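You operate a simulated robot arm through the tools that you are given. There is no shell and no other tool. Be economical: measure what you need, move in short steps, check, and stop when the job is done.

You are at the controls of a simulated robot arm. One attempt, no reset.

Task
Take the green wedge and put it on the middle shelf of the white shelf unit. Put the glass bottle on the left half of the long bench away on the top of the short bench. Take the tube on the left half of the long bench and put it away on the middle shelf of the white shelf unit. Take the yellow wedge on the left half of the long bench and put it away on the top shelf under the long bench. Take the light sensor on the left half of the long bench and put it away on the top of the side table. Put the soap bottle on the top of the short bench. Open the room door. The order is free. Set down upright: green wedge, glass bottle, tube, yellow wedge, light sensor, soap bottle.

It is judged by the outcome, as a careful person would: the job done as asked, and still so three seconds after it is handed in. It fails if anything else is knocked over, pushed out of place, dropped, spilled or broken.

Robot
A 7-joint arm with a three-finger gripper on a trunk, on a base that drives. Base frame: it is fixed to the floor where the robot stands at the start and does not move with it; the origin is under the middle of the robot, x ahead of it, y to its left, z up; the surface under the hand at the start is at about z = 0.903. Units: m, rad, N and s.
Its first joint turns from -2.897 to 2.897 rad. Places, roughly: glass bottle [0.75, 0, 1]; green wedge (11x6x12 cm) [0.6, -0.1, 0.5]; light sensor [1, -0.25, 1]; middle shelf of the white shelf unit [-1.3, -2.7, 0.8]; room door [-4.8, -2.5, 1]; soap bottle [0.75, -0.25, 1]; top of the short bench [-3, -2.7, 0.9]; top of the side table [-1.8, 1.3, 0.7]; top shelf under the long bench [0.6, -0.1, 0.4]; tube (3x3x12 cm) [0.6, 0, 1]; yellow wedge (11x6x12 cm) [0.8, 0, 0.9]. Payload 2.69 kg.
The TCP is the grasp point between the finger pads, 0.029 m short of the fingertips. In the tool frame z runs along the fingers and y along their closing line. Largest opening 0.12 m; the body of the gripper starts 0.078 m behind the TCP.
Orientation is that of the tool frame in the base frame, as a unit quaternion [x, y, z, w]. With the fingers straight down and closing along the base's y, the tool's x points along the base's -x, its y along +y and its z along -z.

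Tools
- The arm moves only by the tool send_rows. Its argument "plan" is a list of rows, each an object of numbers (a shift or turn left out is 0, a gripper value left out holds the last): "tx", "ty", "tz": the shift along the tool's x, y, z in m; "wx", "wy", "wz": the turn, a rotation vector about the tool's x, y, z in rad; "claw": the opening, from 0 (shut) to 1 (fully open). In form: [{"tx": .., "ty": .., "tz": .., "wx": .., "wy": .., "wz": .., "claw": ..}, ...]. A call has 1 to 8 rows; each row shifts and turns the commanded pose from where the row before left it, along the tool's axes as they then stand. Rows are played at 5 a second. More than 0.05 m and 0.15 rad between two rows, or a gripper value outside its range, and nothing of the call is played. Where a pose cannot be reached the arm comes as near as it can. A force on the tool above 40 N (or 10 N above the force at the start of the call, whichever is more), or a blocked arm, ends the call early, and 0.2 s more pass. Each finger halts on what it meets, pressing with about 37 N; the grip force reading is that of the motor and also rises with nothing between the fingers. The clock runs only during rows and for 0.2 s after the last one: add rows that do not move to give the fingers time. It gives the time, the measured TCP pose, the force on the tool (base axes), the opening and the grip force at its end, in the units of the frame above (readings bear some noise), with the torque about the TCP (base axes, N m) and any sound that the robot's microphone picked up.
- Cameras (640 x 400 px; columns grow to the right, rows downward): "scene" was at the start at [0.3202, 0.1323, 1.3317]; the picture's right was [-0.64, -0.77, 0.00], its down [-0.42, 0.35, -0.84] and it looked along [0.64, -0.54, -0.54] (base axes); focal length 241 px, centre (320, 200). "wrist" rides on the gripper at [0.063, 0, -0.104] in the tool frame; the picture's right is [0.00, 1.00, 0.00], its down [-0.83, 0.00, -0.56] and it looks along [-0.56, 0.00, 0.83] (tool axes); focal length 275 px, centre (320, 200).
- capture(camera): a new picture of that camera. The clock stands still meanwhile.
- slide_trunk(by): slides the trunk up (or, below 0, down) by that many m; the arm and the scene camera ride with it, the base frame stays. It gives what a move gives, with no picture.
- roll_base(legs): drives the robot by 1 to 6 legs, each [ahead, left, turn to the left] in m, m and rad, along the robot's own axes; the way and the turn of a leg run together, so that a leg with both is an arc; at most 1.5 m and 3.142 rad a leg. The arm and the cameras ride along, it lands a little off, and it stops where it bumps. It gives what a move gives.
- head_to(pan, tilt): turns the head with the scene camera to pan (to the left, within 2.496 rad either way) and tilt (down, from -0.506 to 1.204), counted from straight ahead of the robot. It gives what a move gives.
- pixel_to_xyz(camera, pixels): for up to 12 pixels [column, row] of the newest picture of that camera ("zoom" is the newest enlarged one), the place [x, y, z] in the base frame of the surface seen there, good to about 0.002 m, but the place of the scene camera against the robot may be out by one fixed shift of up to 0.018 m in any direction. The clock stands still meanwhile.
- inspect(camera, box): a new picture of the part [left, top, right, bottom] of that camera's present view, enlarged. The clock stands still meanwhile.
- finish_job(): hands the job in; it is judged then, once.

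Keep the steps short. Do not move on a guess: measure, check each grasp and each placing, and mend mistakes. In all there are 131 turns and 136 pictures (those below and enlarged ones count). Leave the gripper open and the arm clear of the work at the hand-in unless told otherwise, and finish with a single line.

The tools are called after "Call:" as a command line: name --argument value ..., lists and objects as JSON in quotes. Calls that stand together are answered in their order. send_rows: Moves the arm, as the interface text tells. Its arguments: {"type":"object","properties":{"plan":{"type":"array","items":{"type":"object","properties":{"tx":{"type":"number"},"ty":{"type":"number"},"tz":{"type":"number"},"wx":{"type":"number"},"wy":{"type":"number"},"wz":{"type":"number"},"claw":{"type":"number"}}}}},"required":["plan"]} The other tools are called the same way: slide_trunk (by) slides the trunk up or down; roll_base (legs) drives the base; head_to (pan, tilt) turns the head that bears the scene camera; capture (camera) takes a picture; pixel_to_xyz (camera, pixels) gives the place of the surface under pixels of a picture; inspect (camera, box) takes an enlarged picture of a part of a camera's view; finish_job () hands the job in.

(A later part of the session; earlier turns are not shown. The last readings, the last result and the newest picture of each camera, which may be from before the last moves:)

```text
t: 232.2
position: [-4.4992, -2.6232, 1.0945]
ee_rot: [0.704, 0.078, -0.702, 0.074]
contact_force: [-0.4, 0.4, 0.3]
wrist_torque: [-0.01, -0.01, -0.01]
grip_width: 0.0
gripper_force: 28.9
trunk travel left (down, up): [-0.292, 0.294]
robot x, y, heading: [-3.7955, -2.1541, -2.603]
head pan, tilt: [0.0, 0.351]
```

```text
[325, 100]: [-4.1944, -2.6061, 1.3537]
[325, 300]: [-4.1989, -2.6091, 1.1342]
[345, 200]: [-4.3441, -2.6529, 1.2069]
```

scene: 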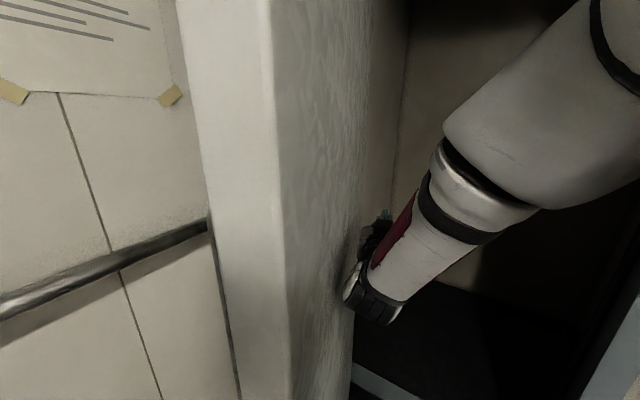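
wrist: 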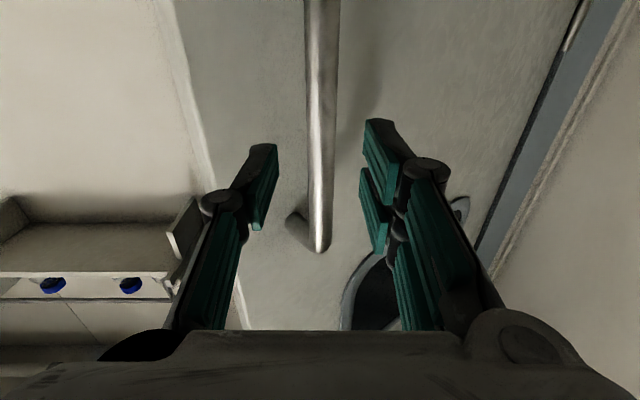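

The door's back face slopes about 17° off the x axis, so it's roughly 72° open. I'll push another ~8 cm with the arm alone, since the base is close to the bench corner.

Call:
send_rows --plan '[{"ty": 0.02}, {"ty": 0.025}, {"ty": 0.025}, {"ty": 0.025}]'

Call:
capture --camera "scene"

Call:
pixel_to_xyz --camera "scene" --pixels '[[310, 100], [310, 300], [335, 150]]'

```text
t: 233.2
position: [-4.4782, -2.7158, 1.0939]
ee_rot: [0.704, 0.078, -0.702, 0.073]
contact_force: [0.6, 0.5, 0.5]
wrist_torque: [0.02, 0.0, 0.03]
grip_width: 0.0001
gripper_force: 28.5
trunk travel left (down, up): [-0.292, 0.294]
robot x, y, heading: [-3.7947, -2.1519, -2.598]
head pan, tilt: [0.0, 0.351]
```

```text
71 pictures are left
```

scene: 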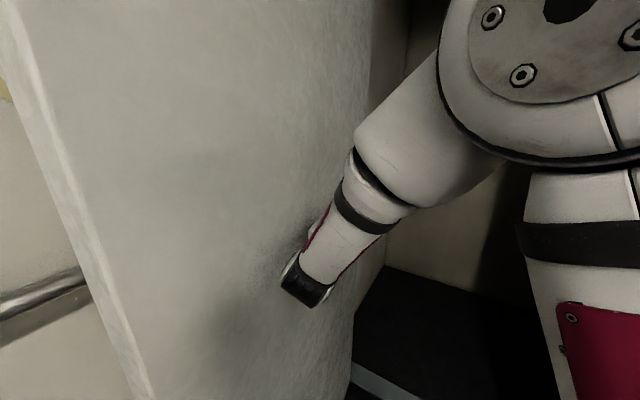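

```text
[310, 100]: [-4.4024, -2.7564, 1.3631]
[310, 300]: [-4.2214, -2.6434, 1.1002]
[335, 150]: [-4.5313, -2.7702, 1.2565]
```

The door now stands about 84° open. I'll pull the hand away, turn square to −x, reverse down the aisle, then check the door and my pose.

Call:
roll_base --legs '[[-0.207, -0.342, 0], [-0.3, 0, 0], [0, 0, -0.54], [0, 0.3, 0]]'

Call:
head_to --pan 0.3 --tilt 0.2

Call:
capture --camera "scene"

```text
t: 240.5
position: [-4.3965, -2.0439, 1.0931]
ee_rot: [0.7, -0.108, -0.698, -0.111]
contact_force: [0.2, -0.2, -0.7]
wrist_torque: [0.03, 0.0, 0.0]
grip_width: 0.0002
gripper_force: 28.1
trunk travel left (down, up): [-0.292, 0.294]
robot x, y, heading: [-3.5226, -1.8963, -3.119]
head pan, tilt: [0.0, 0.351]
```

```text
t: 241.3
position: [-4.3973, -2.0431, 1.0926]
ee_rot: [0.7, -0.107, -0.697, -0.111]
contact_force: [0.3, 0.0, 0.5]
wrist_torque: [0.01, 0.01, 0.02]
grip_width: 0.0
gripper_force: 28.7
trunk travel left (down, up): [-0.292, 0.294]
robot x, y, heading: [-3.5261, -1.8984, -3.119]
head pan, tilt: [0.3, 0.201]
```

```text
70 pictures are left
```

scene: 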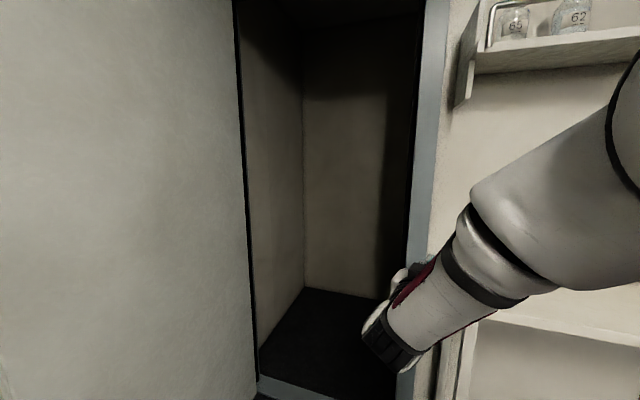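

The door is fully open and clear. Now I'll reverse along the aisle to the open floor and turn back to the long bench, stopping short of it.

Call:
roll_base --legs '[[0, 0, -0.022], [-1.5, 0, 0], [-1.5, 0, 0]]'

Call:
slide_trunk --by 0.1

Call:
roll_base --legs '[[0, -1.2, 0], [-0.0, 0, -1.57], [0, 0.2, 0], [0, 0, -1.57]]'

Call:
head_to --pan 0.0 --tilt 0.6

Call:
capture --camera "scene"

```text
t: 256.2
position: [-1.3858, -2.0683, 1.0934]
ee_rot: [0.7, -0.105, -0.698, -0.109]
contact_force: [0.6, 0.2, -0.5]
wrist_torque: [-0.02, 0.01, 0.03]
grip_width: 0.0
gripper_force: 29.0
trunk travel left (down, up): [-0.292, 0.294]
robot x, y, heading: [-0.5119, -1.9173, -3.119]
head pan, tilt: [0.3, 0.201]
```

```text
t: 257.5
position: [-1.3855, -2.0678, 1.193]
ee_rot: [0.7, -0.106, -0.697, -0.11]
contact_force: [-0.2, 0.7, -0.2]
wrist_torque: [0.02, -0.01, 0.0]
grip_width: 0.0
gripper_force: 28.8
trunk travel left (down, up): [-0.392, 0.194]
robot x, y, heading: [-0.5102, -1.9199, -3.115]
head pan, tilt: [0.3, 0.201]
```

```text
t: 272.3
position: [0.1049, -0.4857, 1.1934]
ee_rot: [0.072, 0.704, -0.076, 0.702]
contact_force: [0.2, -1.5, 0.4]
wrist_torque: [0.03, 0.03, -0.02]
grip_width: 0.0
gripper_force: 28.7
trunk travel left (down, up): [-0.392, 0.194]
robot x, y, heading: [-0.7473, -0.7206, 0.12]
head pan, tilt: [0.3, 0.201]
```

```text
t: 273.2
position: [0.1048, -0.4848, 1.1937]
ee_rot: [0.071, 0.704, -0.074, 0.702]
contact_force: [0.1, -0.1, 0.4]
wrist_torque: [0.0, -0.01, 0.01]
grip_width: 0.0001
gripper_force: 28.1
trunk travel left (down, up): [-0.392, 0.194]
robot x, y, heading: [-0.7477, -0.7179, 0.123]
head pan, tilt: [0.0, 0.6]
```

```text
69 pictures are left
```

scene: 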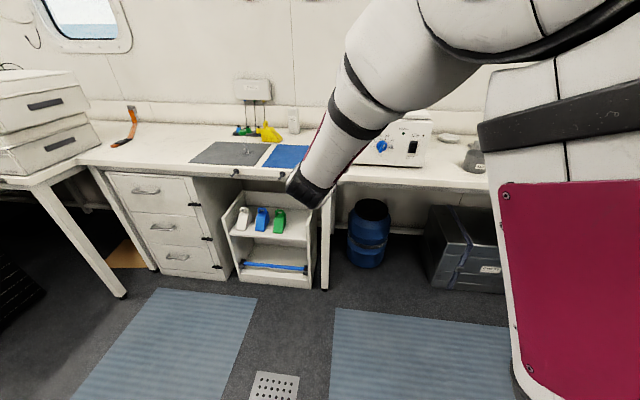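

I'm back. I'll straighten the tool's yaw and pitch it to 50° from vertical (nose down), so it suits the tube, the shelves and the wedges. Then I'll line up in front of the tube.

Call:
send_rows --plan '[{"wx": -0.109, "claw": 0.6}, {"wx": -0.109}, {"wx": -0.109}, {"wy": 0.14}, {"wy": 0.14}, {"wy": 0.14}, {"wy": 0.14}, {"wy": 0.14}]'

Call:
roll_base --legs '[[0, 0, -0.122], [0, 0.611, 0], [0.33, 0, 0]]'

Call:
capture --camera "wrist"

Call:
capture --camera "scene"

```text
t: 275.0
position: [0.1077, -0.4915, 1.1937]
ee_rot: [-0.047, 0.886, 0.013, 0.461]
contact_force: [0.3, -0.1, 0.1]
wrist_torque: [0.0, 0.01, 0.0]
grip_width: 0.0719
gripper_force: 0.0
out of reach, approached as far as the arm can: row 8
trunk travel left (down, up): [-0.392, 0.194]
robot x, y, heading: [-0.748, -0.7188, 0.121]
head pan, tilt: [0.0, 0.6]
```

```text
t: 280.7
position: [0.4494, 0.0069, 1.1935]
ee_rot: [0.012, 0.887, -0.018, 0.461]
contact_force: [0.5, -0.7, -0.8]
wrist_torque: [-0.02, -0.01, 0.03]
grip_width: 0.0719
gripper_force: 0.0
trunk travel left (down, up): [-0.392, 0.194]
robot x, y, heading: [-0.4315, -0.1061, -0.015]
head pan, tilt: [0.0, 0.6]
```

```text
68 pictures are left
```

wrist: 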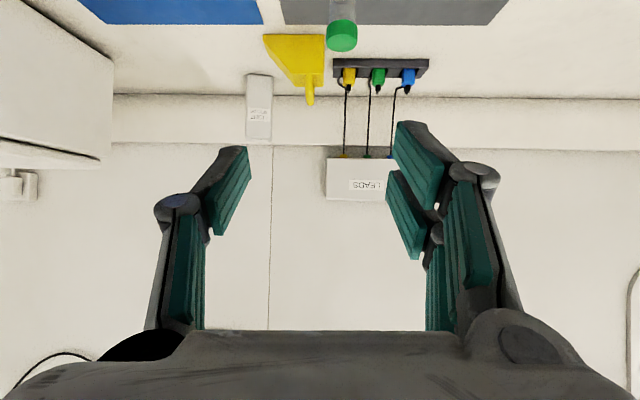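

```text
67 pictures are left
```

scene: 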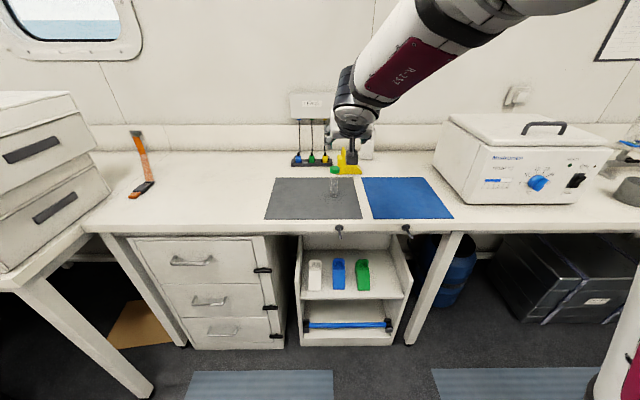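

Call:
pixel_to_xyz --camera "wrist" --pixels '[[342, 38], [331, 38], [354, 38], [342, 10], [300, 50], [310, 95], [258, 90], [290, 70]]'

Call:
inspect --camera "wrist" --box '[230, 0, 440, 130]'

```text
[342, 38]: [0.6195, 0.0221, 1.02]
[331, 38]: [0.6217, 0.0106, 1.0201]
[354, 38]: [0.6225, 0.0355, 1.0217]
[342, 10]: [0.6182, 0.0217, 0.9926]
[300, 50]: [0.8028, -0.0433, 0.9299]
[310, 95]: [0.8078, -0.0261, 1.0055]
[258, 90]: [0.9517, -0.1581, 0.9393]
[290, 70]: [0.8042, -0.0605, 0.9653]
```

```text
3.05 times, centred on (335, 65) of wrist
```

zoom: 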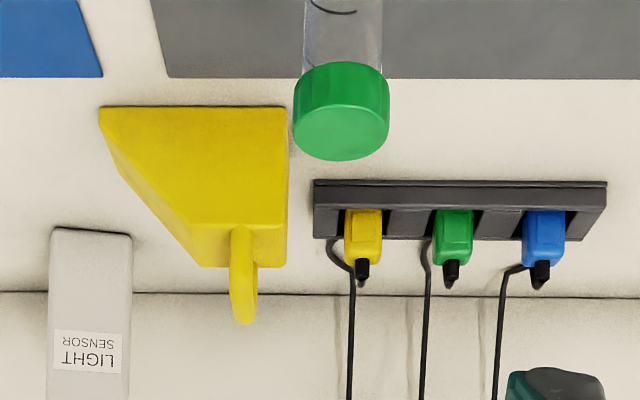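

The tube axis is at (0.632,0.0225), with the cap at z≈0.995–1.02. I'll lower to z≈0.968 in front of it, then drive in straight.

Call:
slide_trunk --by -0.226

Call:
roll_base --legs '[[0.1, 0.017, 0.015]]'

Call:
capture --camera "wrist"

```text
t: 283.1
position: [0.4489, 0.0092, 0.9678]
ee_rot: [0.011, 0.887, -0.018, 0.462]
contact_force: [-0.1, 0.4, 1.1]
wrist_torque: [0.01, 0.01, 0.02]
grip_width: 0.0718
gripper_force: 0.1
trunk travel left (down, up): [-0.166, 0.42]
robot x, y, heading: [-0.4283, -0.1035, -0.007]
head pan, tilt: [0.0, 0.6]
```

```text
t: 284.3
position: [0.5466, 0.0396, 0.9678]
ee_rot: [0.004, 0.887, -0.014, 0.461]
contact_force: [-0.4, -0.6, 0.1]
wrist_torque: [-0.01, -0.01, -0.02]
grip_width: 0.0721
gripper_force: 0.1
trunk travel left (down, up): [-0.166, 0.42]
robot x, y, heading: [-0.3315, -0.0888, 0.004]
head pan, tilt: [0.0, 0.6]
```

```text
65 pictures are left
```

wrist: 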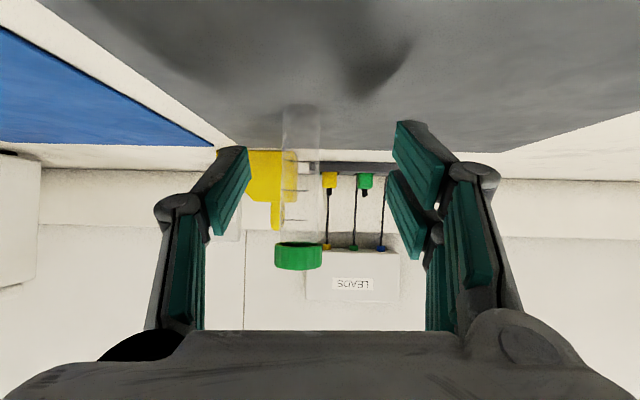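

The tube is at column 300 and the gripper centre at 318, so I need 17 mm to the right. Then forward 0.086 m, and close.

Call:
send_rows --plan '[{"ty": -0.017}, {"tz": 0.035, "tx": -0.0245}, {"tz": 0.035, "tx": -0.0245}, {}, {"claw": 0.0}, {}, {}, {}]'

Call:
capture --camera "wrist"

```text
t: 286.1
position: [0.6313, 0.021, 0.9668]
ee_rot: [0.004, 0.887, -0.014, 0.462]
contact_force: [0.2, 1.2, 2.2]
wrist_torque: [0.12, -0.03, -0.02]
grip_width: 0.0255
gripper_force: 36.5
trunk travel left (down, up): [-0.166, 0.42]
robot x, y, heading: [-0.3326, -0.0865, 0.006]
head pan, tilt: [0.0, 0.6]
```

```text
64 pictures are left
```

wrist: 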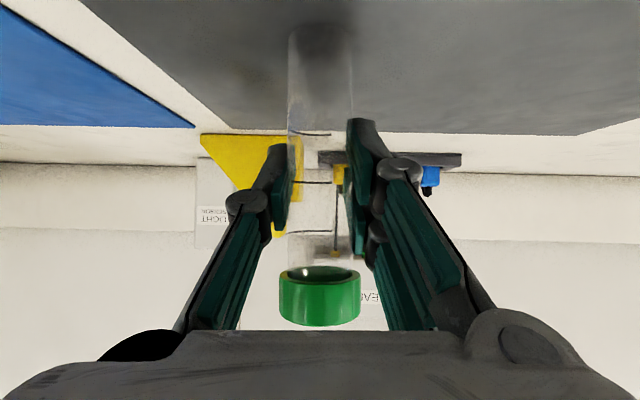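

The tube is held (0.0255). I'll lift it, retract and move the hand to the robot's right. Then I'll back off, turn to face the white shelf unit and approach at x≈−1.2, clear of the cabinet.

Call:
slide_trunk --by 0.15

Call:
send_rows --plan '[{"tz": -0.035, "tx": 0.0245}, {"tz": -0.035, "tx": 0.0245}]'

Call:
roll_base --legs '[[-0.42, 0, 0], [0, 0, -1.575]]'

Call:
send_rows --plan '[{"ty": -0.05}, {"ty": -0.05}, {"ty": -0.05}, {"ty": -0.05}, {"ty": -0.05}, {"ty": -0.05}]'

Call:
capture --camera "wrist"

```text
t: 287.8
position: [0.6314, 0.0205, 1.1189]
ee_rot: [0.005, 0.888, -0.015, 0.46]
contact_force: [1.2, 0.2, 0.3]
wrist_torque: [-0.03, -0.03, -0.01]
grip_width: 0.0257
gripper_force: 36.4
trunk travel left (down, up): [-0.316, 0.27]
robot x, y, heading: [-0.3316, -0.0872, 0.005]
head pan, tilt: [0.0, 0.6]
```

```text
t: 288.4
position: [0.5422, 0.0188, 1.1197]
ee_rot: [0.004, 0.887, -0.015, 0.461]
contact_force: [-0.2, 0.3, -0.1]
wrist_torque: [0.02, -0.02, 0.02]
grip_width: 0.0253
gripper_force: 37.0
trunk travel left (down, up): [-0.316, 0.27]
robot x, y, heading: [-0.3312, -0.0903, 0.008]
head pan, tilt: [0.0, 0.6]
```

```text
t: 294.9
position: [-0.662, -0.9667, 1.1196]
ee_rot: [0.637, 0.618, -0.339, 0.312]
contact_force: [-0.3, -0.9, -0.7]
wrist_torque: [-0.02, 0.02, 0.01]
grip_width: 0.0258
gripper_force: 36.8
trunk travel left (down, up): [-0.316, 0.27]
robot x, y, heading: [-0.7562, -0.0908, -1.579]
head pan, tilt: [0.0, 0.6]
```

```text
t: 296.3
position: [-0.9635, -0.9565, 1.1254]
ee_rot: [0.635, 0.618, -0.34, 0.314]
contact_force: [-0.3, 1.7, 0.8]
wrist_torque: [0.0, -0.09, 0.08]
grip_width: 0.0255
gripper_force: 36.7
trunk travel left (down, up): [-0.316, 0.27]
robot x, y, heading: [-0.7556, -0.0908, -1.582]
head pan, tilt: [0.0, 0.6]
```

```text
63 pictures are left
```

wrist: 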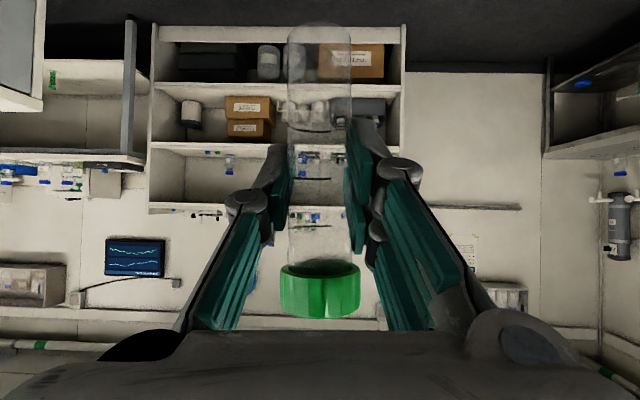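

Call:
roll_base --legs '[[0, -0.44, 0.01], [1.42, 0, 0]]'

Call:
slide_trunk --by -0.21

Call:
head_to --pan -0.15 --tilt 0.45

Call:
capture --camera "scene"

Call:
capture --camera "wrist"

```text
t: 305.7
position: [-1.3326, -2.3933, 1.1247]
ee_rot: [0.617, 0.638, -0.329, 0.323]
contact_force: [-0.4, 0.5, -0.1]
wrist_torque: [-0.01, 0.02, -0.04]
grip_width: 0.0258
gripper_force: 36.6
trunk travel left (down, up): [-0.316, 0.27]
robot x, y, heading: [-1.1763, -1.5105, -1.518]
head pan, tilt: [0.0, 0.6]
```

```text
t: 308.0
position: [-1.3323, -2.3932, 0.9134]
ee_rot: [0.616, 0.639, -0.328, 0.324]
contact_force: [-0.2, -0.1, -0.6]
wrist_torque: [0.0, 0.0, 0.01]
grip_width: 0.0257
gripper_force: 37.0
trunk travel left (down, up): [-0.106, 0.48]
robot x, y, heading: [-1.1773, -1.5148, -1.522]
head pan, tilt: [0.0, 0.6]
```

```text
t: 308.7
position: [-1.3328, -2.3926, 0.9155]
ee_rot: [0.617, 0.639, -0.328, 0.323]
contact_force: [0.1, -0.1, 0.1]
wrist_torque: [0.0, 0.01, 0.05]
grip_width: 0.0256
gripper_force: 36.9
trunk travel left (down, up): [-0.106, 0.48]
robot x, y, heading: [-1.1783, -1.5137, -1.521]
head pan, tilt: [-0.15, 0.45]
```

```text
62 pictures are left
```

scene: 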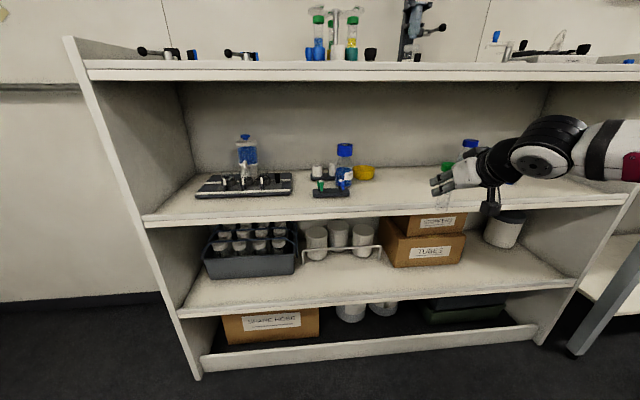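

```text
61 pictures are left
```

wrist: 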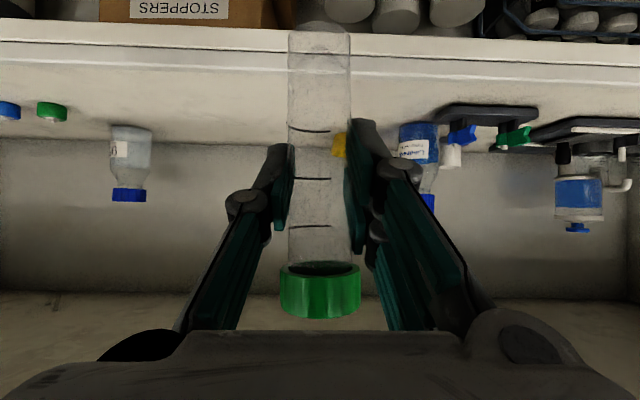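

Call:
pixel_to_xyz --camera "wrist" --pixels '[[340, 148], [250, 85], [200, 120], [250, 55], [250, 35], [130, 160], [415, 140], [470, 110], [30, 120]]'

```text
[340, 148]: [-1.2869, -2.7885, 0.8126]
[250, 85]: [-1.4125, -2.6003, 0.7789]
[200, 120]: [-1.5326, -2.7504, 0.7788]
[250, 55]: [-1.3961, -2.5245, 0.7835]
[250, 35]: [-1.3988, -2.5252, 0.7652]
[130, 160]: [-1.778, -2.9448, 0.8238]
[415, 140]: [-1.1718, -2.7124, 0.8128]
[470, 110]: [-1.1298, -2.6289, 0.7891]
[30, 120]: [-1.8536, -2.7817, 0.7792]
```

The shelf surface is at z=0.779 and its front edge at y=−2.525. It's free around (−1.43,−2.66). I'll shift right and forward with the arm, drive in 0.165 m, then lower.

Call:
send_rows --plan '[{"ty": -0.05}, {"ty": -0.05}, {"tz": 0.0405, "tx": -0.0285}, {"tz": 0.0405, "tx": -0.0285}]'

Call:
roll_base --legs '[[0.165, 0, 0]]'

Call:
slide_trunk --by -0.055

Call:
capture --camera "wrist"

```text
t: 309.7
position: [-1.4315, -2.4929, 0.9119]
ee_rot: [0.617, 0.638, -0.329, 0.323]
contact_force: [-0.7, -0.7, -0.4]
wrist_torque: [0.01, 0.03, 0.05]
grip_width: 0.026
gripper_force: 36.7
trunk travel left (down, up): [-0.106, 0.48]
robot x, y, heading: [-1.1809, -1.5131, -1.527]
head pan, tilt: [-0.15, 0.45]
```

```text
t: 311.1
position: [-1.417, -2.6656, 0.9108]
ee_rot: [0.615, 0.639, -0.328, 0.324]
contact_force: [0.4, -0.4, 0.3]
wrist_torque: [0.0, 0.0, 0.0]
grip_width: 0.0256
gripper_force: 36.7
trunk travel left (down, up): [-0.106, 0.48]
robot x, y, heading: [-1.1713, -1.6828, -1.516]
head pan, tilt: [-0.15, 0.45]
```

```text
t: 312.1
position: [-1.4174, -2.6649, 0.8571]
ee_rot: [0.616, 0.639, -0.329, 0.324]
contact_force: [-0.4, -0.6, -0.9]
wrist_torque: [0.01, -0.02, 0.02]
grip_width: 0.0256
gripper_force: 36.5
trunk travel left (down, up): [-0.051, 0.535]
robot x, y, heading: [-1.1664, -1.6866, -1.518]
head pan, tilt: [-0.15, 0.45]
```

```text
60 pictures are left
```

wrist: 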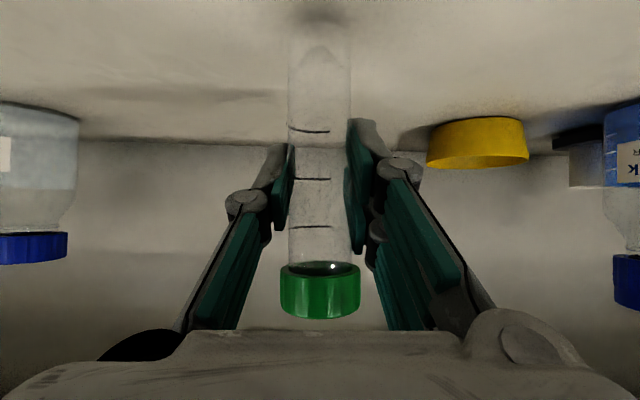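

Call:
send_rows --plan '[{"tz": 0.0046, "tx": 0.0065}, {"tz": 0.0017, "tx": 0.0025}, {"tz": 0.0012, "tx": 0.0016}, {"tz": 0.0006, "tx": 0.0008}, {}]'

```text
t: 313.3
position: [-1.4178, -2.6659, 0.8449]
ee_rot: [0.614, 0.638, -0.33, 0.326]
contact_force: [-1.9, -2.4, 22.5]
wrist_torque: [-0.23, -0.02, 0.0]
grip_width: 0.0258
gripper_force: 36.6
trunk travel left (down, up): [-0.051, 0.535]
robot x, y, heading: [-1.1692, -1.6873, -1.521]
head pan, tilt: [-0.15, 0.45]
```

The tube is on the shelf (22 N contact). I'll ease up 1 mm, open, and draw straight back.

Call:
send_rows --plan '[{"tz": -0.0006, "tx": -0.0008}, {"claw": 0.55}, {}, {"tz": -0.02, "tx": 0.014}, {"tz": -0.03, "tx": 0.021}, {"tz": -0.03, "tx": 0.021}]'

Call:
roll_base --legs '[[-0.3, 0, 0]]'

Call:
capture --camera "wrist"

```text
t: 314.7
position: [-1.4189, -2.5661, 0.8419]
ee_rot: [0.615, 0.639, -0.328, 0.324]
contact_force: [0.5, -0.3, 0.7]
wrist_torque: [-0.03, 0.03, 0.01]
grip_width: 0.066
gripper_force: 0.0
trunk travel left (down, up): [-0.051, 0.535]
robot x, y, heading: [-1.1679, -1.6834, -1.516]
head pan, tilt: [-0.15, 0.45]
```

```text
t: 316.7
position: [-1.4369, -2.2662, 0.843]
ee_rot: [0.616, 0.639, -0.329, 0.324]
contact_force: [0.2, 0.0, 0.7]
wrist_torque: [-0.01, 0.01, 0.03]
grip_width: 0.066
gripper_force: 0.2
trunk travel left (down, up): [-0.051, 0.535]
robot x, y, heading: [-1.1868, -1.3854, -1.519]
head pan, tilt: [-0.15, 0.45]
```

```text
59 pictures are left
```

wrist: 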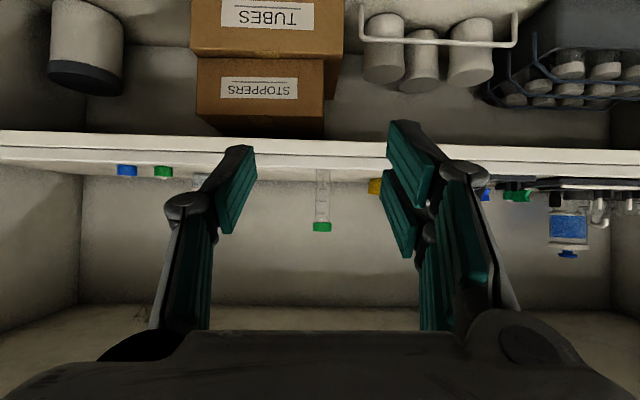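

The tube stands upright on the middle shelf. Next is the green wedge. I'll drive back to the bench front and stop short of it, with the hand at y≈−0.12, then lower the arm in the open.

Call:
roll_base --legs '[[-1.05, 0, 0], [0, 0.4, 0], [0, 0, 1.519], [0, 0.445, 0]]'

Call:
slide_trunk --by -0.05

Call:
send_rows --plan '[{"tz": 0.0275, "tx": 0.039}, {"tz": 0.0275, "tx": 0.039}, {"tz": 0.0275, "tx": 0.039}, {"tz": 0.0275, "tx": 0.039}, {"tz": 0.0275, "tx": 0.039}, {"tz": 0.0125, "tx": 0.018}]'

Call:
capture --camera "wrist"

```text
t: 330.2
position: [0.0233, -0.1691, 0.8437]
ee_rot: [0.019, 0.887, -0.021, 0.461]
contact_force: [0.8, 0.0, -0.3]
wrist_torque: [0.02, 0.0, -0.01]
grip_width: 0.0659
gripper_force: 0.1
trunk travel left (down, up): [-0.051, 0.535]
robot x, y, heading: [-0.8364, 0.1526, -0.028]
head pan, tilt: [-0.15, 0.45]
```

```text
t: 331.1
position: [0.0233, -0.169, 0.793]
ee_rot: [0.019, 0.887, -0.022, 0.461]
contact_force: [-0.1, 0.0, -0.5]
wrist_torque: [0.02, 0.0, 0.0]
grip_width: 0.066
gripper_force: 0.1
trunk travel left (down, up): [-0.001, 0.585]
robot x, y, heading: [-0.8354, 0.1542, -0.031]
head pan, tilt: [-0.15, 0.45]
```

```text
t: 332.5
position: [0.0223, -0.1725, 0.5285]
ee_rot: [0.019, 0.887, -0.022, 0.461]
contact_force: [-0.1, 0.0, -0.3]
wrist_torque: [0.01, 0.0, 0.01]
grip_width: 0.0661
gripper_force: 0.0
trunk travel left (down, up): [-0.001, 0.585]
robot x, y, heading: [-0.8342, 0.1494, -0.023]
head pan, tilt: [-0.15, 0.45]
```

```text
58 pictures are left
```

wrist: 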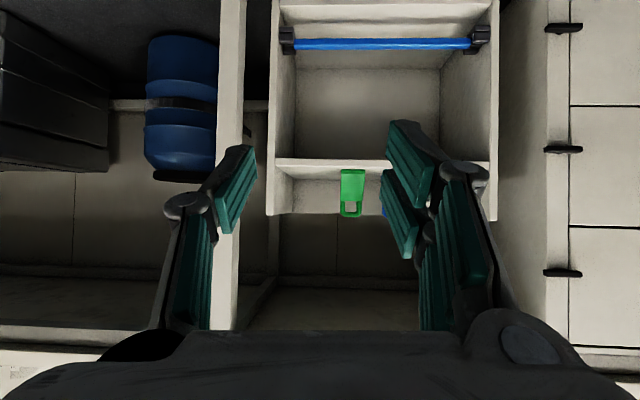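

Call:
roll_base --legs '[[0, 0.03, 0.025], [0.37, 0, 0]]'

Call:
capture --camera "wrist"

Call:
head_to --pan -0.1 --tilt 0.8

Call:
capture --camera "scene"

```text
t: 335.3
position: [0.3936, -0.1124, 0.5287]
ee_rot: [0.004, 0.888, -0.014, 0.46]
contact_force: [0.3, 0.1, -0.4]
wrist_torque: [0.0, 0.02, 0.01]
grip_width: 0.0654
gripper_force: 0.1
trunk travel left (down, up): [-0.001, 0.585]
robot x, y, heading: [-0.4751, 0.1831, 0.005]
head pan, tilt: [-0.15, 0.45]
```

```text
57 pictures are left
```

wrist: 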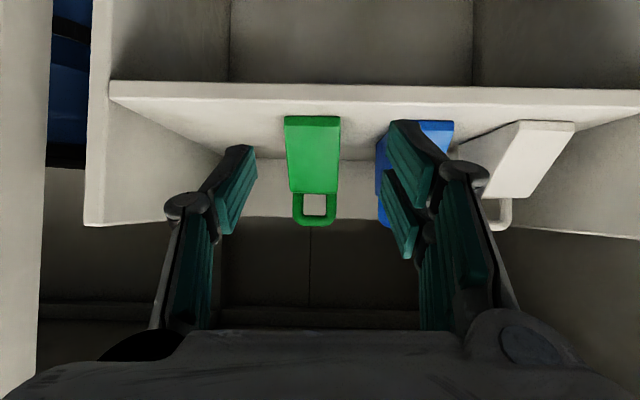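

```text
t: 336.1
position: [0.3933, -0.1113, 0.5285]
ee_rot: [0.004, 0.887, -0.014, 0.461]
contact_force: [-0.9, -0.7, 0.6]
wrist_torque: [0.0, 0.0, -0.01]
grip_width: 0.066
gripper_force: 0.0
trunk travel left (down, up): [-0.001, 0.585]
robot x, y, heading: [-0.4766, 0.1845, 0.003]
head pan, tilt: [-0.099, 0.799]
```

```text
56 pictures are left
```

scene: 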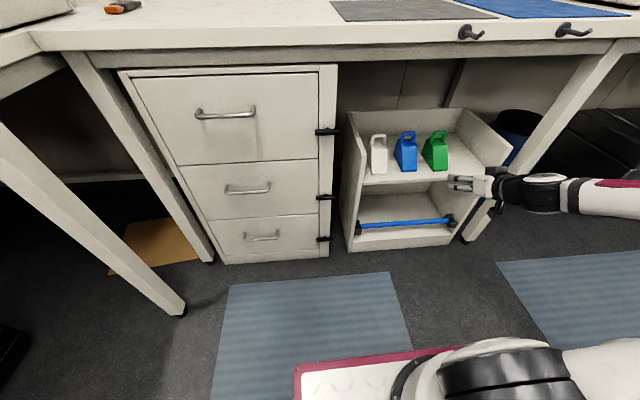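

Call:
pixel_to_xyz --camera "wrist" --pixels '[[312, 121], [312, 150], [312, 188], [287, 150], [338, 150], [299, 205], [332, 205], [315, 222], [300, 105], [380, 160], [420, 135]]'

Call:
inspect --camera "wrist" --box '[240, 90, 480, 240]'

```text
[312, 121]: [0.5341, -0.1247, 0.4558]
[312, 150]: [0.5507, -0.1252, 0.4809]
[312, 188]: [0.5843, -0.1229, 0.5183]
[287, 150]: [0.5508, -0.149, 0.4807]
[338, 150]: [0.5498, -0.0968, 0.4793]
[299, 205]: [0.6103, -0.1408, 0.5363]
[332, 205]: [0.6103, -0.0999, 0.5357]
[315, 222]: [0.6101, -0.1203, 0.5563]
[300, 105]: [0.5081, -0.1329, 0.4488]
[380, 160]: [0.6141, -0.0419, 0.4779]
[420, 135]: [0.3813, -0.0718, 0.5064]
```

```text
2.67 times, centred on (360, 165) of wrist
```

zoom: 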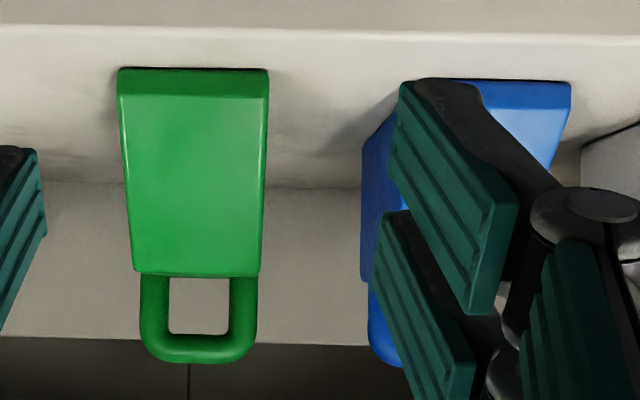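

The green wedge is centred at y≈−0.1235 and about 0.055 wide. The shelf is at z≈0.449 and the slope rises to z≈0.52 at x≈0.585. I'll open to 0.085, drive forward 0.13, then reach in low to (0.595,−0.1235,0.493).

Call:
send_rows --plan '[{"ty": -0.011, "claw": 0.72}, {}]'

Call:
roll_base --legs '[[0.12, 0, 0]]'

Call:
capture --camera "wrist"

```text
t: 336.7
position: [0.3919, -0.1228, 0.5292]
ee_rot: [0.005, 0.887, -0.014, 0.461]
contact_force: [0.4, -0.5, -0.2]
wrist_torque: [0.02, 0.0, 0.02]
grip_width: 0.0864
gripper_force: 0.1
trunk travel left (down, up): [-0.001, 0.585]
robot x, y, heading: [-0.4784, 0.1839, 0.01]
head pan, tilt: [-0.099, 0.799]
```

```text
t: 338.0
position: [0.5159, -0.1222, 0.5287]
ee_rot: [0.005, 0.887, -0.015, 0.461]
contact_force: [0.3, -0.3, 0.6]
wrist_torque: [0.02, -0.02, 0.0]
grip_width: 0.0866
gripper_force: 0.1
trunk travel left (down, up): [-0.001, 0.585]
robot x, y, heading: [-0.3516, 0.1827, 0.008]
head pan, tilt: [-0.099, 0.799]
```

```text
54 pictures are left
```

wrist: 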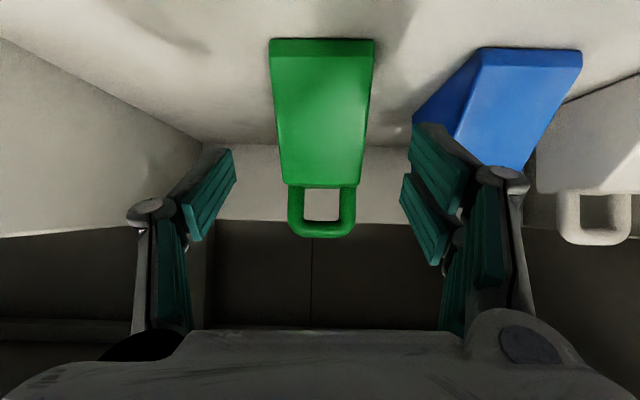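

Call:
send_rows --plan '[{"tz": 0.0283, "tx": -0.0054}, {"tz": 0.0283, "tx": -0.0054}, {"tz": 0.0283, "tx": -0.0054}, {}, {"claw": 0.0}, {}, {}, {}]'

Call:
capture --camera "wrist"

```text
t: 339.8
position: [0.5962, -0.125, 0.4951]
ee_rot: [0.004, 0.887, -0.014, 0.461]
contact_force: [2.4, 0.8, 3.9]
wrist_torque: [0.2, -0.17, -0.05]
grip_width: 0.0554
gripper_force: 36.7
trunk travel left (down, up): [-0.001, 0.585]
robot x, y, heading: [-0.3545, 0.1838, 0.009]
head pan, tilt: [-0.099, 0.799]
```

```text
53 pictures are left
```

wrist: 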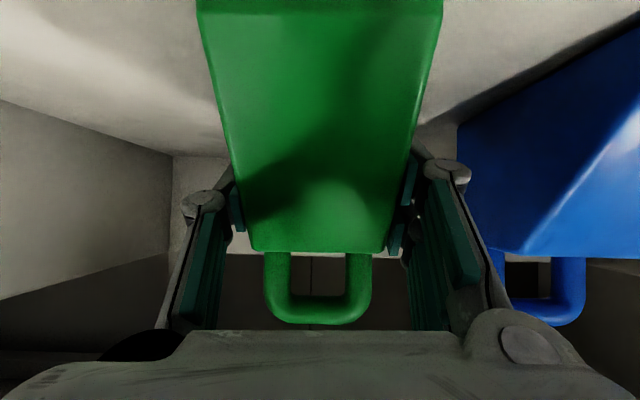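

The wedge is held (0.0554). I'll lift it 5 cm, back out, check, raise it to carrying height and turn toward the shelf unit.

Call:
slide_trunk --by 0.05

Call:
roll_base --legs '[[-0.45, 0, 0]]'

Call:
slide_trunk --by 0.35

Call:
capture --camera "wrist"

Call:
roll_base --legs '[[0, 0, -1.575], [0, -0.38, 0], [1.25, 0, 0]]'

```text
t: 340.7
position: [0.5943, -0.1242, 0.5439]
ee_rot: [0.003, 0.887, -0.013, 0.461]
contact_force: [-0.3, -0.4, -2.7]
wrist_torque: [-0.01, 0.0, 0.01]
grip_width: 0.0556
gripper_force: 37.1
trunk travel left (down, up): [-0.051, 0.535]
robot x, y, heading: [-0.3551, 0.1855, 0.004]
head pan, tilt: [-0.099, 0.799]
```

```text
t: 343.4
position: [0.1495, -0.1205, 0.5428]
ee_rot: [0.0, 0.887, -0.012, 0.461]
contact_force: [-0.3, 0.1, -2.2]
wrist_torque: [0.04, -0.02, 0.03]
grip_width: 0.0558
gripper_force: 36.7
trunk travel left (down, up): [-0.051, 0.535]
robot x, y, heading: [-0.8, 0.1803, 0.012]
head pan, tilt: [-0.099, 0.799]
```

```text
t: 346.8
position: [0.1498, -0.121, 0.8934]
ee_rot: [0.0, 0.888, -0.012, 0.46]
contact_force: [-1.6, -0.3, -3.0]
wrist_torque: [0.03, 0.04, 0.01]
grip_width: 0.0556
gripper_force: 37.3
trunk travel left (down, up): [-0.401, 0.185]
robot x, y, heading: [-0.7978, 0.1794, 0.015]
head pan, tilt: [-0.099, 0.799]
```

```text
52 pictures are left
```

wrist: 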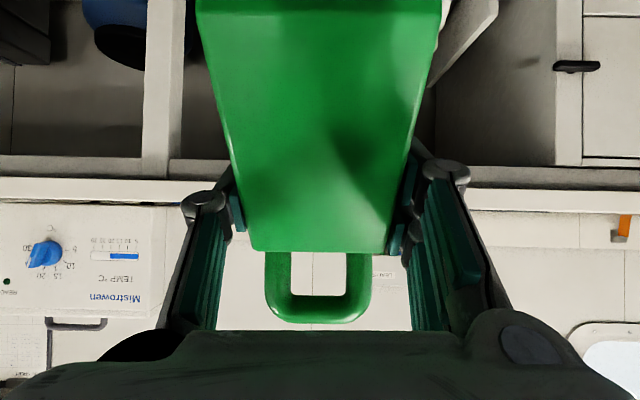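

```text
t: 359.2
position: [-1.4334, -2.0898, 0.8939]
ee_rot: [0.624, 0.632, -0.332, 0.319]
contact_force: [0.2, -0.7, -2.5]
wrist_torque: [0.0, 0.02, 0.02]
grip_width: 0.0556
gripper_force: 37.4
trunk travel left (down, up): [-0.401, 0.185]
robot x, y, heading: [-1.1443, -1.1387, -1.542]
head pan, tilt: [-0.099, 0.799]
```

Call:
send_rows --plan '[{"ty": -0.045}]'

Call:
roll_base --legs '[[0.3, -0.08, 0]]'

Call:
head_to --pan -0.1 --tilt 0.5

Call:
capture --camera "scene"

Call:
capture --camera "wrist"

```text
t: 359.6
position: [-1.4783, -2.0889, 0.8934]
ee_rot: [0.623, 0.632, -0.332, 0.319]
contact_force: [1.7, -0.3, -2.3]
wrist_torque: [0.07, 0.03, -0.07]
grip_width: 0.0559
gripper_force: 37.2
trunk travel left (down, up): [-0.401, 0.185]
robot x, y, heading: [-1.1477, -1.1354, -1.543]
head pan, tilt: [-0.099, 0.799]
```

```text
t: 361.7
position: [-1.5635, -2.3879, 0.8929]
ee_rot: [0.626, 0.629, -0.334, 0.319]
contact_force: [0.7, 0.8, -3.3]
wrist_torque: [-0.03, 0.01, 0.02]
grip_width: 0.0557
gripper_force: 37.2
trunk travel left (down, up): [-0.401, 0.185]
robot x, y, heading: [-1.2189, -1.4358, -1.554]
head pan, tilt: [-0.099, 0.799]
```

```text
t: 362.5
position: [-1.5631, -2.3869, 0.895]
ee_rot: [0.626, 0.629, -0.333, 0.318]
contact_force: [-0.4, 0.0, -3.0]
wrist_torque: [0.01, 0.04, 0.0]
grip_width: 0.0554
gripper_force: 36.7
trunk travel left (down, up): [-0.401, 0.185]
robot x, y, heading: [-1.2198, -1.4357, -1.55]
head pan, tilt: [-0.099, 0.499]
```

```text
51 pictures are left
```

scene: 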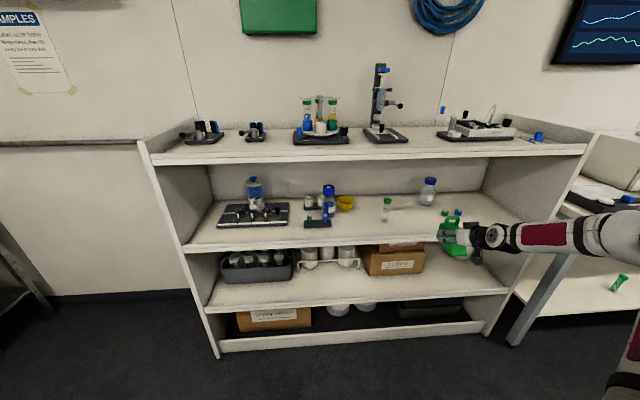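

```text
50 pictures are left
```

wrist: 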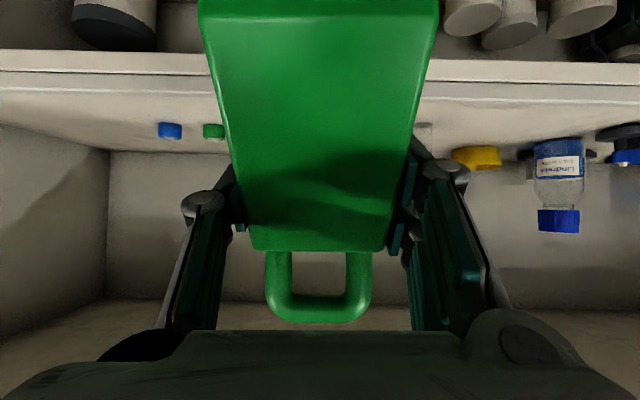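

There's space between the tube (x −1.42) and the small caps (x≈−1.75). I'll drive in 0.255 and lower.

Call:
roll_base --legs '[[0.255, 0, 0]]'

Call:
slide_trunk --by -0.056

Call:
capture --camera "wrist"

Call:
send_rows --plan '[{"tz": 0.0028, "tx": 0.0041}, {"tz": 0.0017, "tx": 0.0025}, {"tz": 0.0012, "tx": 0.0016}, {"tz": 0.0006, "tx": 0.0008}, {}]'

```text
t: 364.3
position: [-1.5548, -2.6446, 0.8938]
ee_rot: [0.625, 0.629, -0.334, 0.319]
contact_force: [-0.1, 0.8, -3.2]
wrist_torque: [0.02, 0.01, -0.02]
grip_width: 0.0554
gripper_force: 37.0
trunk travel left (down, up): [-0.401, 0.185]
robot x, y, heading: [-1.2129, -1.6918, -1.545]
head pan, tilt: [-0.099, 0.499]
```

```text
t: 365.3
position: [-1.5565, -2.6436, 0.8379]
ee_rot: [0.625, 0.63, -0.333, 0.319]
contact_force: [-0.7, 0.4, -2.7]
wrist_torque: [0.03, 0.05, 0.02]
grip_width: 0.0555
gripper_force: 37.0
trunk travel left (down, up): [-0.345, 0.241]
robot x, y, heading: [-1.2132, -1.6921, -1.546]
head pan, tilt: [-0.099, 0.499]
```

```text
49 pictures are left
```

wrist: 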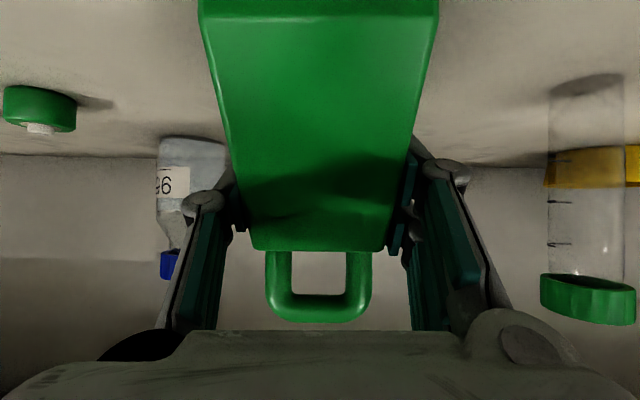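

```text
t: 366.5
position: [-1.5568, -2.6454, 0.8281]
ee_rot: [0.626, 0.63, -0.333, 0.318]
contact_force: [0.3, -0.1, -2.8]
wrist_torque: [-0.01, 0.0, -0.03]
grip_width: 0.0554
gripper_force: 36.3
trunk travel left (down, up): [-0.345, 0.241]
robot x, y, heading: [-1.213, -1.6929, -1.547]
head pan, tilt: [-0.099, 0.499]
```

No contact yet, so I'll go down in 1.5 mm steps.

Call:
send_rows --plan '[{"tz": 0.0009, "tx": 0.0012}, {"tz": 0.0009, "tx": 0.0012}, {"tz": 0.0009, "tx": 0.0012}, {"tz": 0.0006, "tx": 0.0008}, {}]'

```text
t: 367.7
position: [-1.5568, -2.6453, 0.8234]
ee_rot: [0.624, 0.629, -0.335, 0.321]
contact_force: [1.3, 3.5, 20.1]
wrist_torque: [0.02, -0.68, -0.08]
grip_width: 0.0555
gripper_force: 36.6
trunk travel left (down, up): [-0.345, 0.241]
robot x, y, heading: [-1.2134, -1.6951, -1.55]
head pan, tilt: [-0.099, 0.499]
```

It's in contact (20 N). I'll ease up, open to 0.085 and retreat.

Call:
send_rows --plan '[{"tz": -0.0006, "tx": -0.0008}, {"claw": 0.7}, {}, {"tz": -0.03}, {"tz": -0.04, "tx": 0.01}, {"tz": -0.04, "tx": 0.01}]'

Call:
roll_base --legs '[[-0.3, 0, 0]]'

Call:
capture --camera "wrist"

Call:
inspect --camera "scene" --box '[180, 130, 600, 330]'

```text
t: 369.1
position: [-1.5557, -2.5407, 0.869]
ee_rot: [0.626, 0.63, -0.332, 0.318]
contact_force: [0.9, -0.2, -0.5]
wrist_torque: [0.01, 0.02, -0.05]
grip_width: 0.0841
gripper_force: 0.0
trunk travel left (down, up): [-0.345, 0.241]
robot x, y, heading: [-1.2072, -1.6912, -1.546]
head pan, tilt: [-0.099, 0.499]
```

```text
t: 371.1
position: [-1.5613, -2.2346, 0.8691]
ee_rot: [0.624, 0.631, -0.333, 0.319]
contact_force: [0.2, -0.3, -0.4]
wrist_torque: [-0.03, 0.03, 0.02]
grip_width: 0.0841
gripper_force: 0.0
trunk travel left (down, up): [-0.345, 0.241]
robot x, y, heading: [-1.2218, -1.386, -1.552]
head pan, tilt: [-0.099, 0.499]
```

```text
48 pictures are left
```

wrist: 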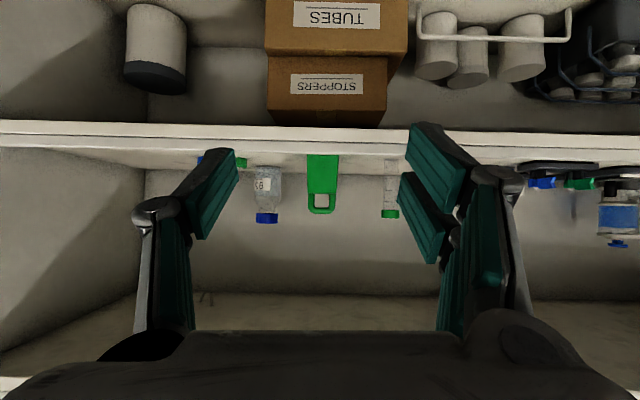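

```text
1.52 times, centred on (390, 230) of scene
```

zoom: 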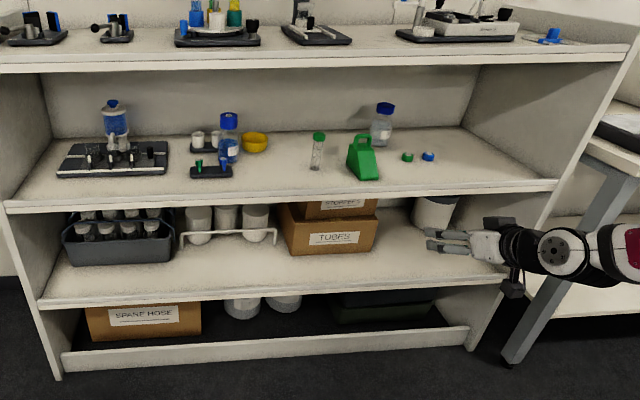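

Both the tube and the green wedge stand well on the middle shelf. Next is the yellow wedge: its thin handle ring lies in the x–z plane, so my present tilted tool can grip the ring front-on, closing along y. Driving back to the bench.

Call:
roll_base --legs '[[-1.1, 0, 0], [0, 0.4, 0], [0, 0, 1.552], [0, 0.58, 0]]'

Call:
slide_trunk --by 0.22

Call:
capture --camera "wrist"

```text
t: 374.8
position: [-1.5593, -1.5541, 0.8816]
ee_rot: [0.612, 0.635, -0.334, 0.333]
contact_force: [6.0, -4.0, 5.8]
wrist_torque: [1.18, 0.56, -0.89]
grip_width: 0.0841
gripper_force: 0.1
trunk travel left (down, up): [-0.345, 0.241]
robot x, y, heading: [-1.2383, -0.6924, -1.545]
head pan, tilt: [-0.099, 0.499]
stopped in leg 1: the force on the tool passed its limit at 108 N (the readings are from after the stop); the commanded pose is now the measured one
```

```text
t: 377.1
position: [-1.561, -1.5546, 1.1018]
ee_rot: [0.613, 0.634, -0.334, 0.333]
contact_force: [0.0, -0.5, 0.3]
wrist_torque: [0.01, 0.02, -0.02]
grip_width: 0.0837
gripper_force: 0.1
trunk travel left (down, up): [-0.565, 0.021]
robot x, y, heading: [-1.2349, -0.6905, -1.542]
head pan, tilt: [-0.099, 0.499]
```

```text
46 pictures are left
```

wrist: 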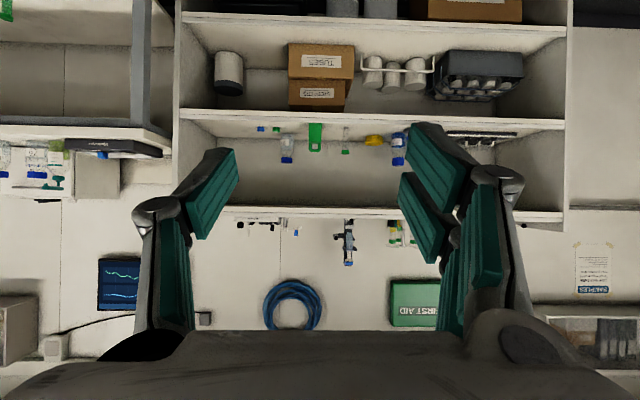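

In reverse, the hand touched the cabinet corner: it's offset to x≈−1.56, and the cabinet starts at −1.585. I'll move off it and check that the cabinet wasn't disturbed.

Call:
roll_base --legs '[[0.12, 0, 0], [0, 0.35, 0]]'

Call:
head_to --pan -1.2 --tilt 0.5

Call:
capture --camera "scene"

Call:
head_to --pan -1.8 --tilt 0.5

Call:
capture --camera "scene"

```text
t: 380.3
position: [-1.2113, -1.6655, 1.1014]
ee_rot: [0.614, 0.633, -0.335, 0.332]
contact_force: [-0.4, 0.3, 0.6]
wrist_torque: [0.01, 0.01, 0.0]
grip_width: 0.084
gripper_force: 0.0
trunk travel left (down, up): [-0.565, 0.021]
robot x, y, heading: [-0.8854, -0.8037, -1.547]
head pan, tilt: [-0.099, 0.499]
```

```text
t: 381.6
position: [-1.2108, -1.6654, 1.1005]
ee_rot: [0.614, 0.633, -0.334, 0.331]
contact_force: [-0.5, 0.2, 0.4]
wrist_torque: [0.0, 0.01, 0.0]
grip_width: 0.0838
gripper_force: 0.0
trunk travel left (down, up): [-0.565, 0.021]
robot x, y, heading: [-0.8874, -0.8061, -1.544]
head pan, tilt: [-1.201, 0.499]
```

```text
45 pictures are left
```

scene: 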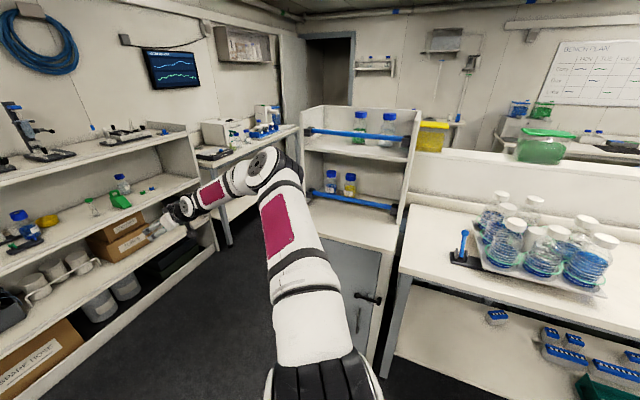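

```text
t: 382.6
position: [-1.21, -1.6659, 1.1012]
ee_rot: [0.614, 0.633, -0.335, 0.332]
contact_force: [0.0, 0.3, -0.1]
wrist_torque: [-0.03, -0.02, 0.02]
grip_width: 0.0839
gripper_force: 0.0
trunk travel left (down, up): [-0.565, 0.021]
robot x, y, heading: [-0.8862, -0.8034, -1.547]
head pan, tilt: [-1.799, 0.499]
```

```text
44 pictures are left
```

scene: 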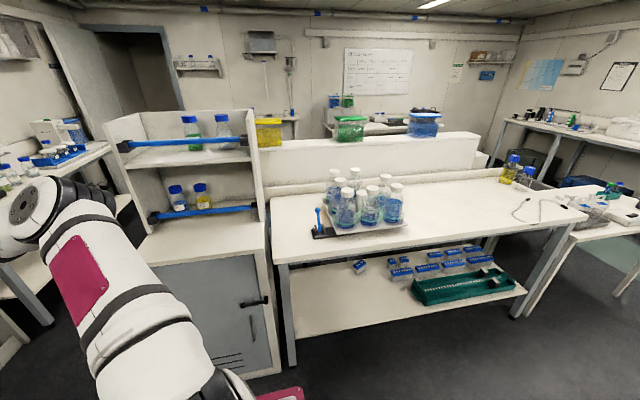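

The cabinet, its bottles and the island bench look untouched, and the door in the background is still open. I'll turn to face the long bench and line up with the yellow wedge.

Call:
roll_base --legs '[[0, 0, 1.547], [0, 1.1, 0], [0.4, 0, 0]]'

Call:
capture --camera "wrist"

Call:
head_to --pan -0.3 --tilt 0.6

Call:
capture --camera "scene"

```text
t: 394.2
position: [0.3673, -0.0273, 1.1012]
ee_rot: [-0.004, 0.882, -0.007, 0.471]
contact_force: [0.5, -0.2, 0.1]
wrist_torque: [-0.02, -0.01, 0.01]
grip_width: 0.0838
gripper_force: 0.1
trunk travel left (down, up): [-0.565, 0.021]
robot x, y, heading: [-0.4847, 0.3185, 0.002]
head pan, tilt: [-1.799, 0.499]
```

```text
43 pictures are left
```

wrist: 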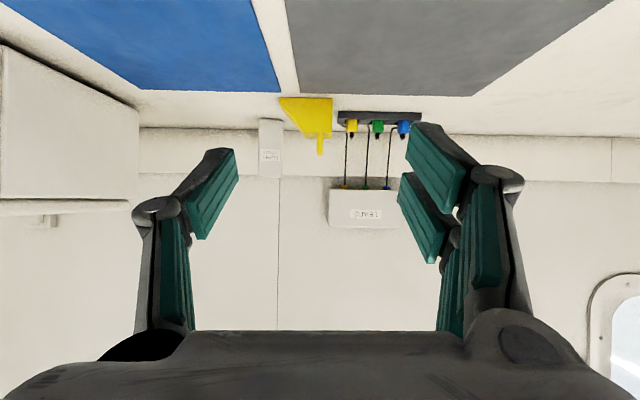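

```text
t: 395.8
position: [0.3681, -0.0276, 1.1023]
ee_rot: [-0.004, 0.882, -0.007, 0.471]
contact_force: [0.8, -0.6, 0.9]
wrist_torque: [-0.03, 0.0, 0.0]
grip_width: 0.0841
gripper_force: 0.1
trunk travel left (down, up): [-0.565, 0.021]
robot x, y, heading: [-0.4868, 0.3142, 0.007]
head pan, tilt: [-0.3, 0.6]
```

```text
42 pictures are left
```

scene: 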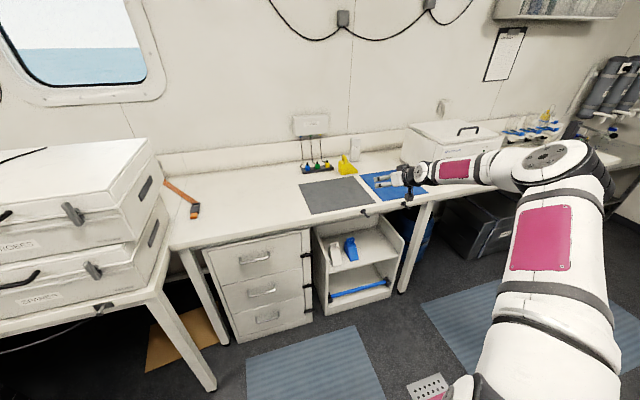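

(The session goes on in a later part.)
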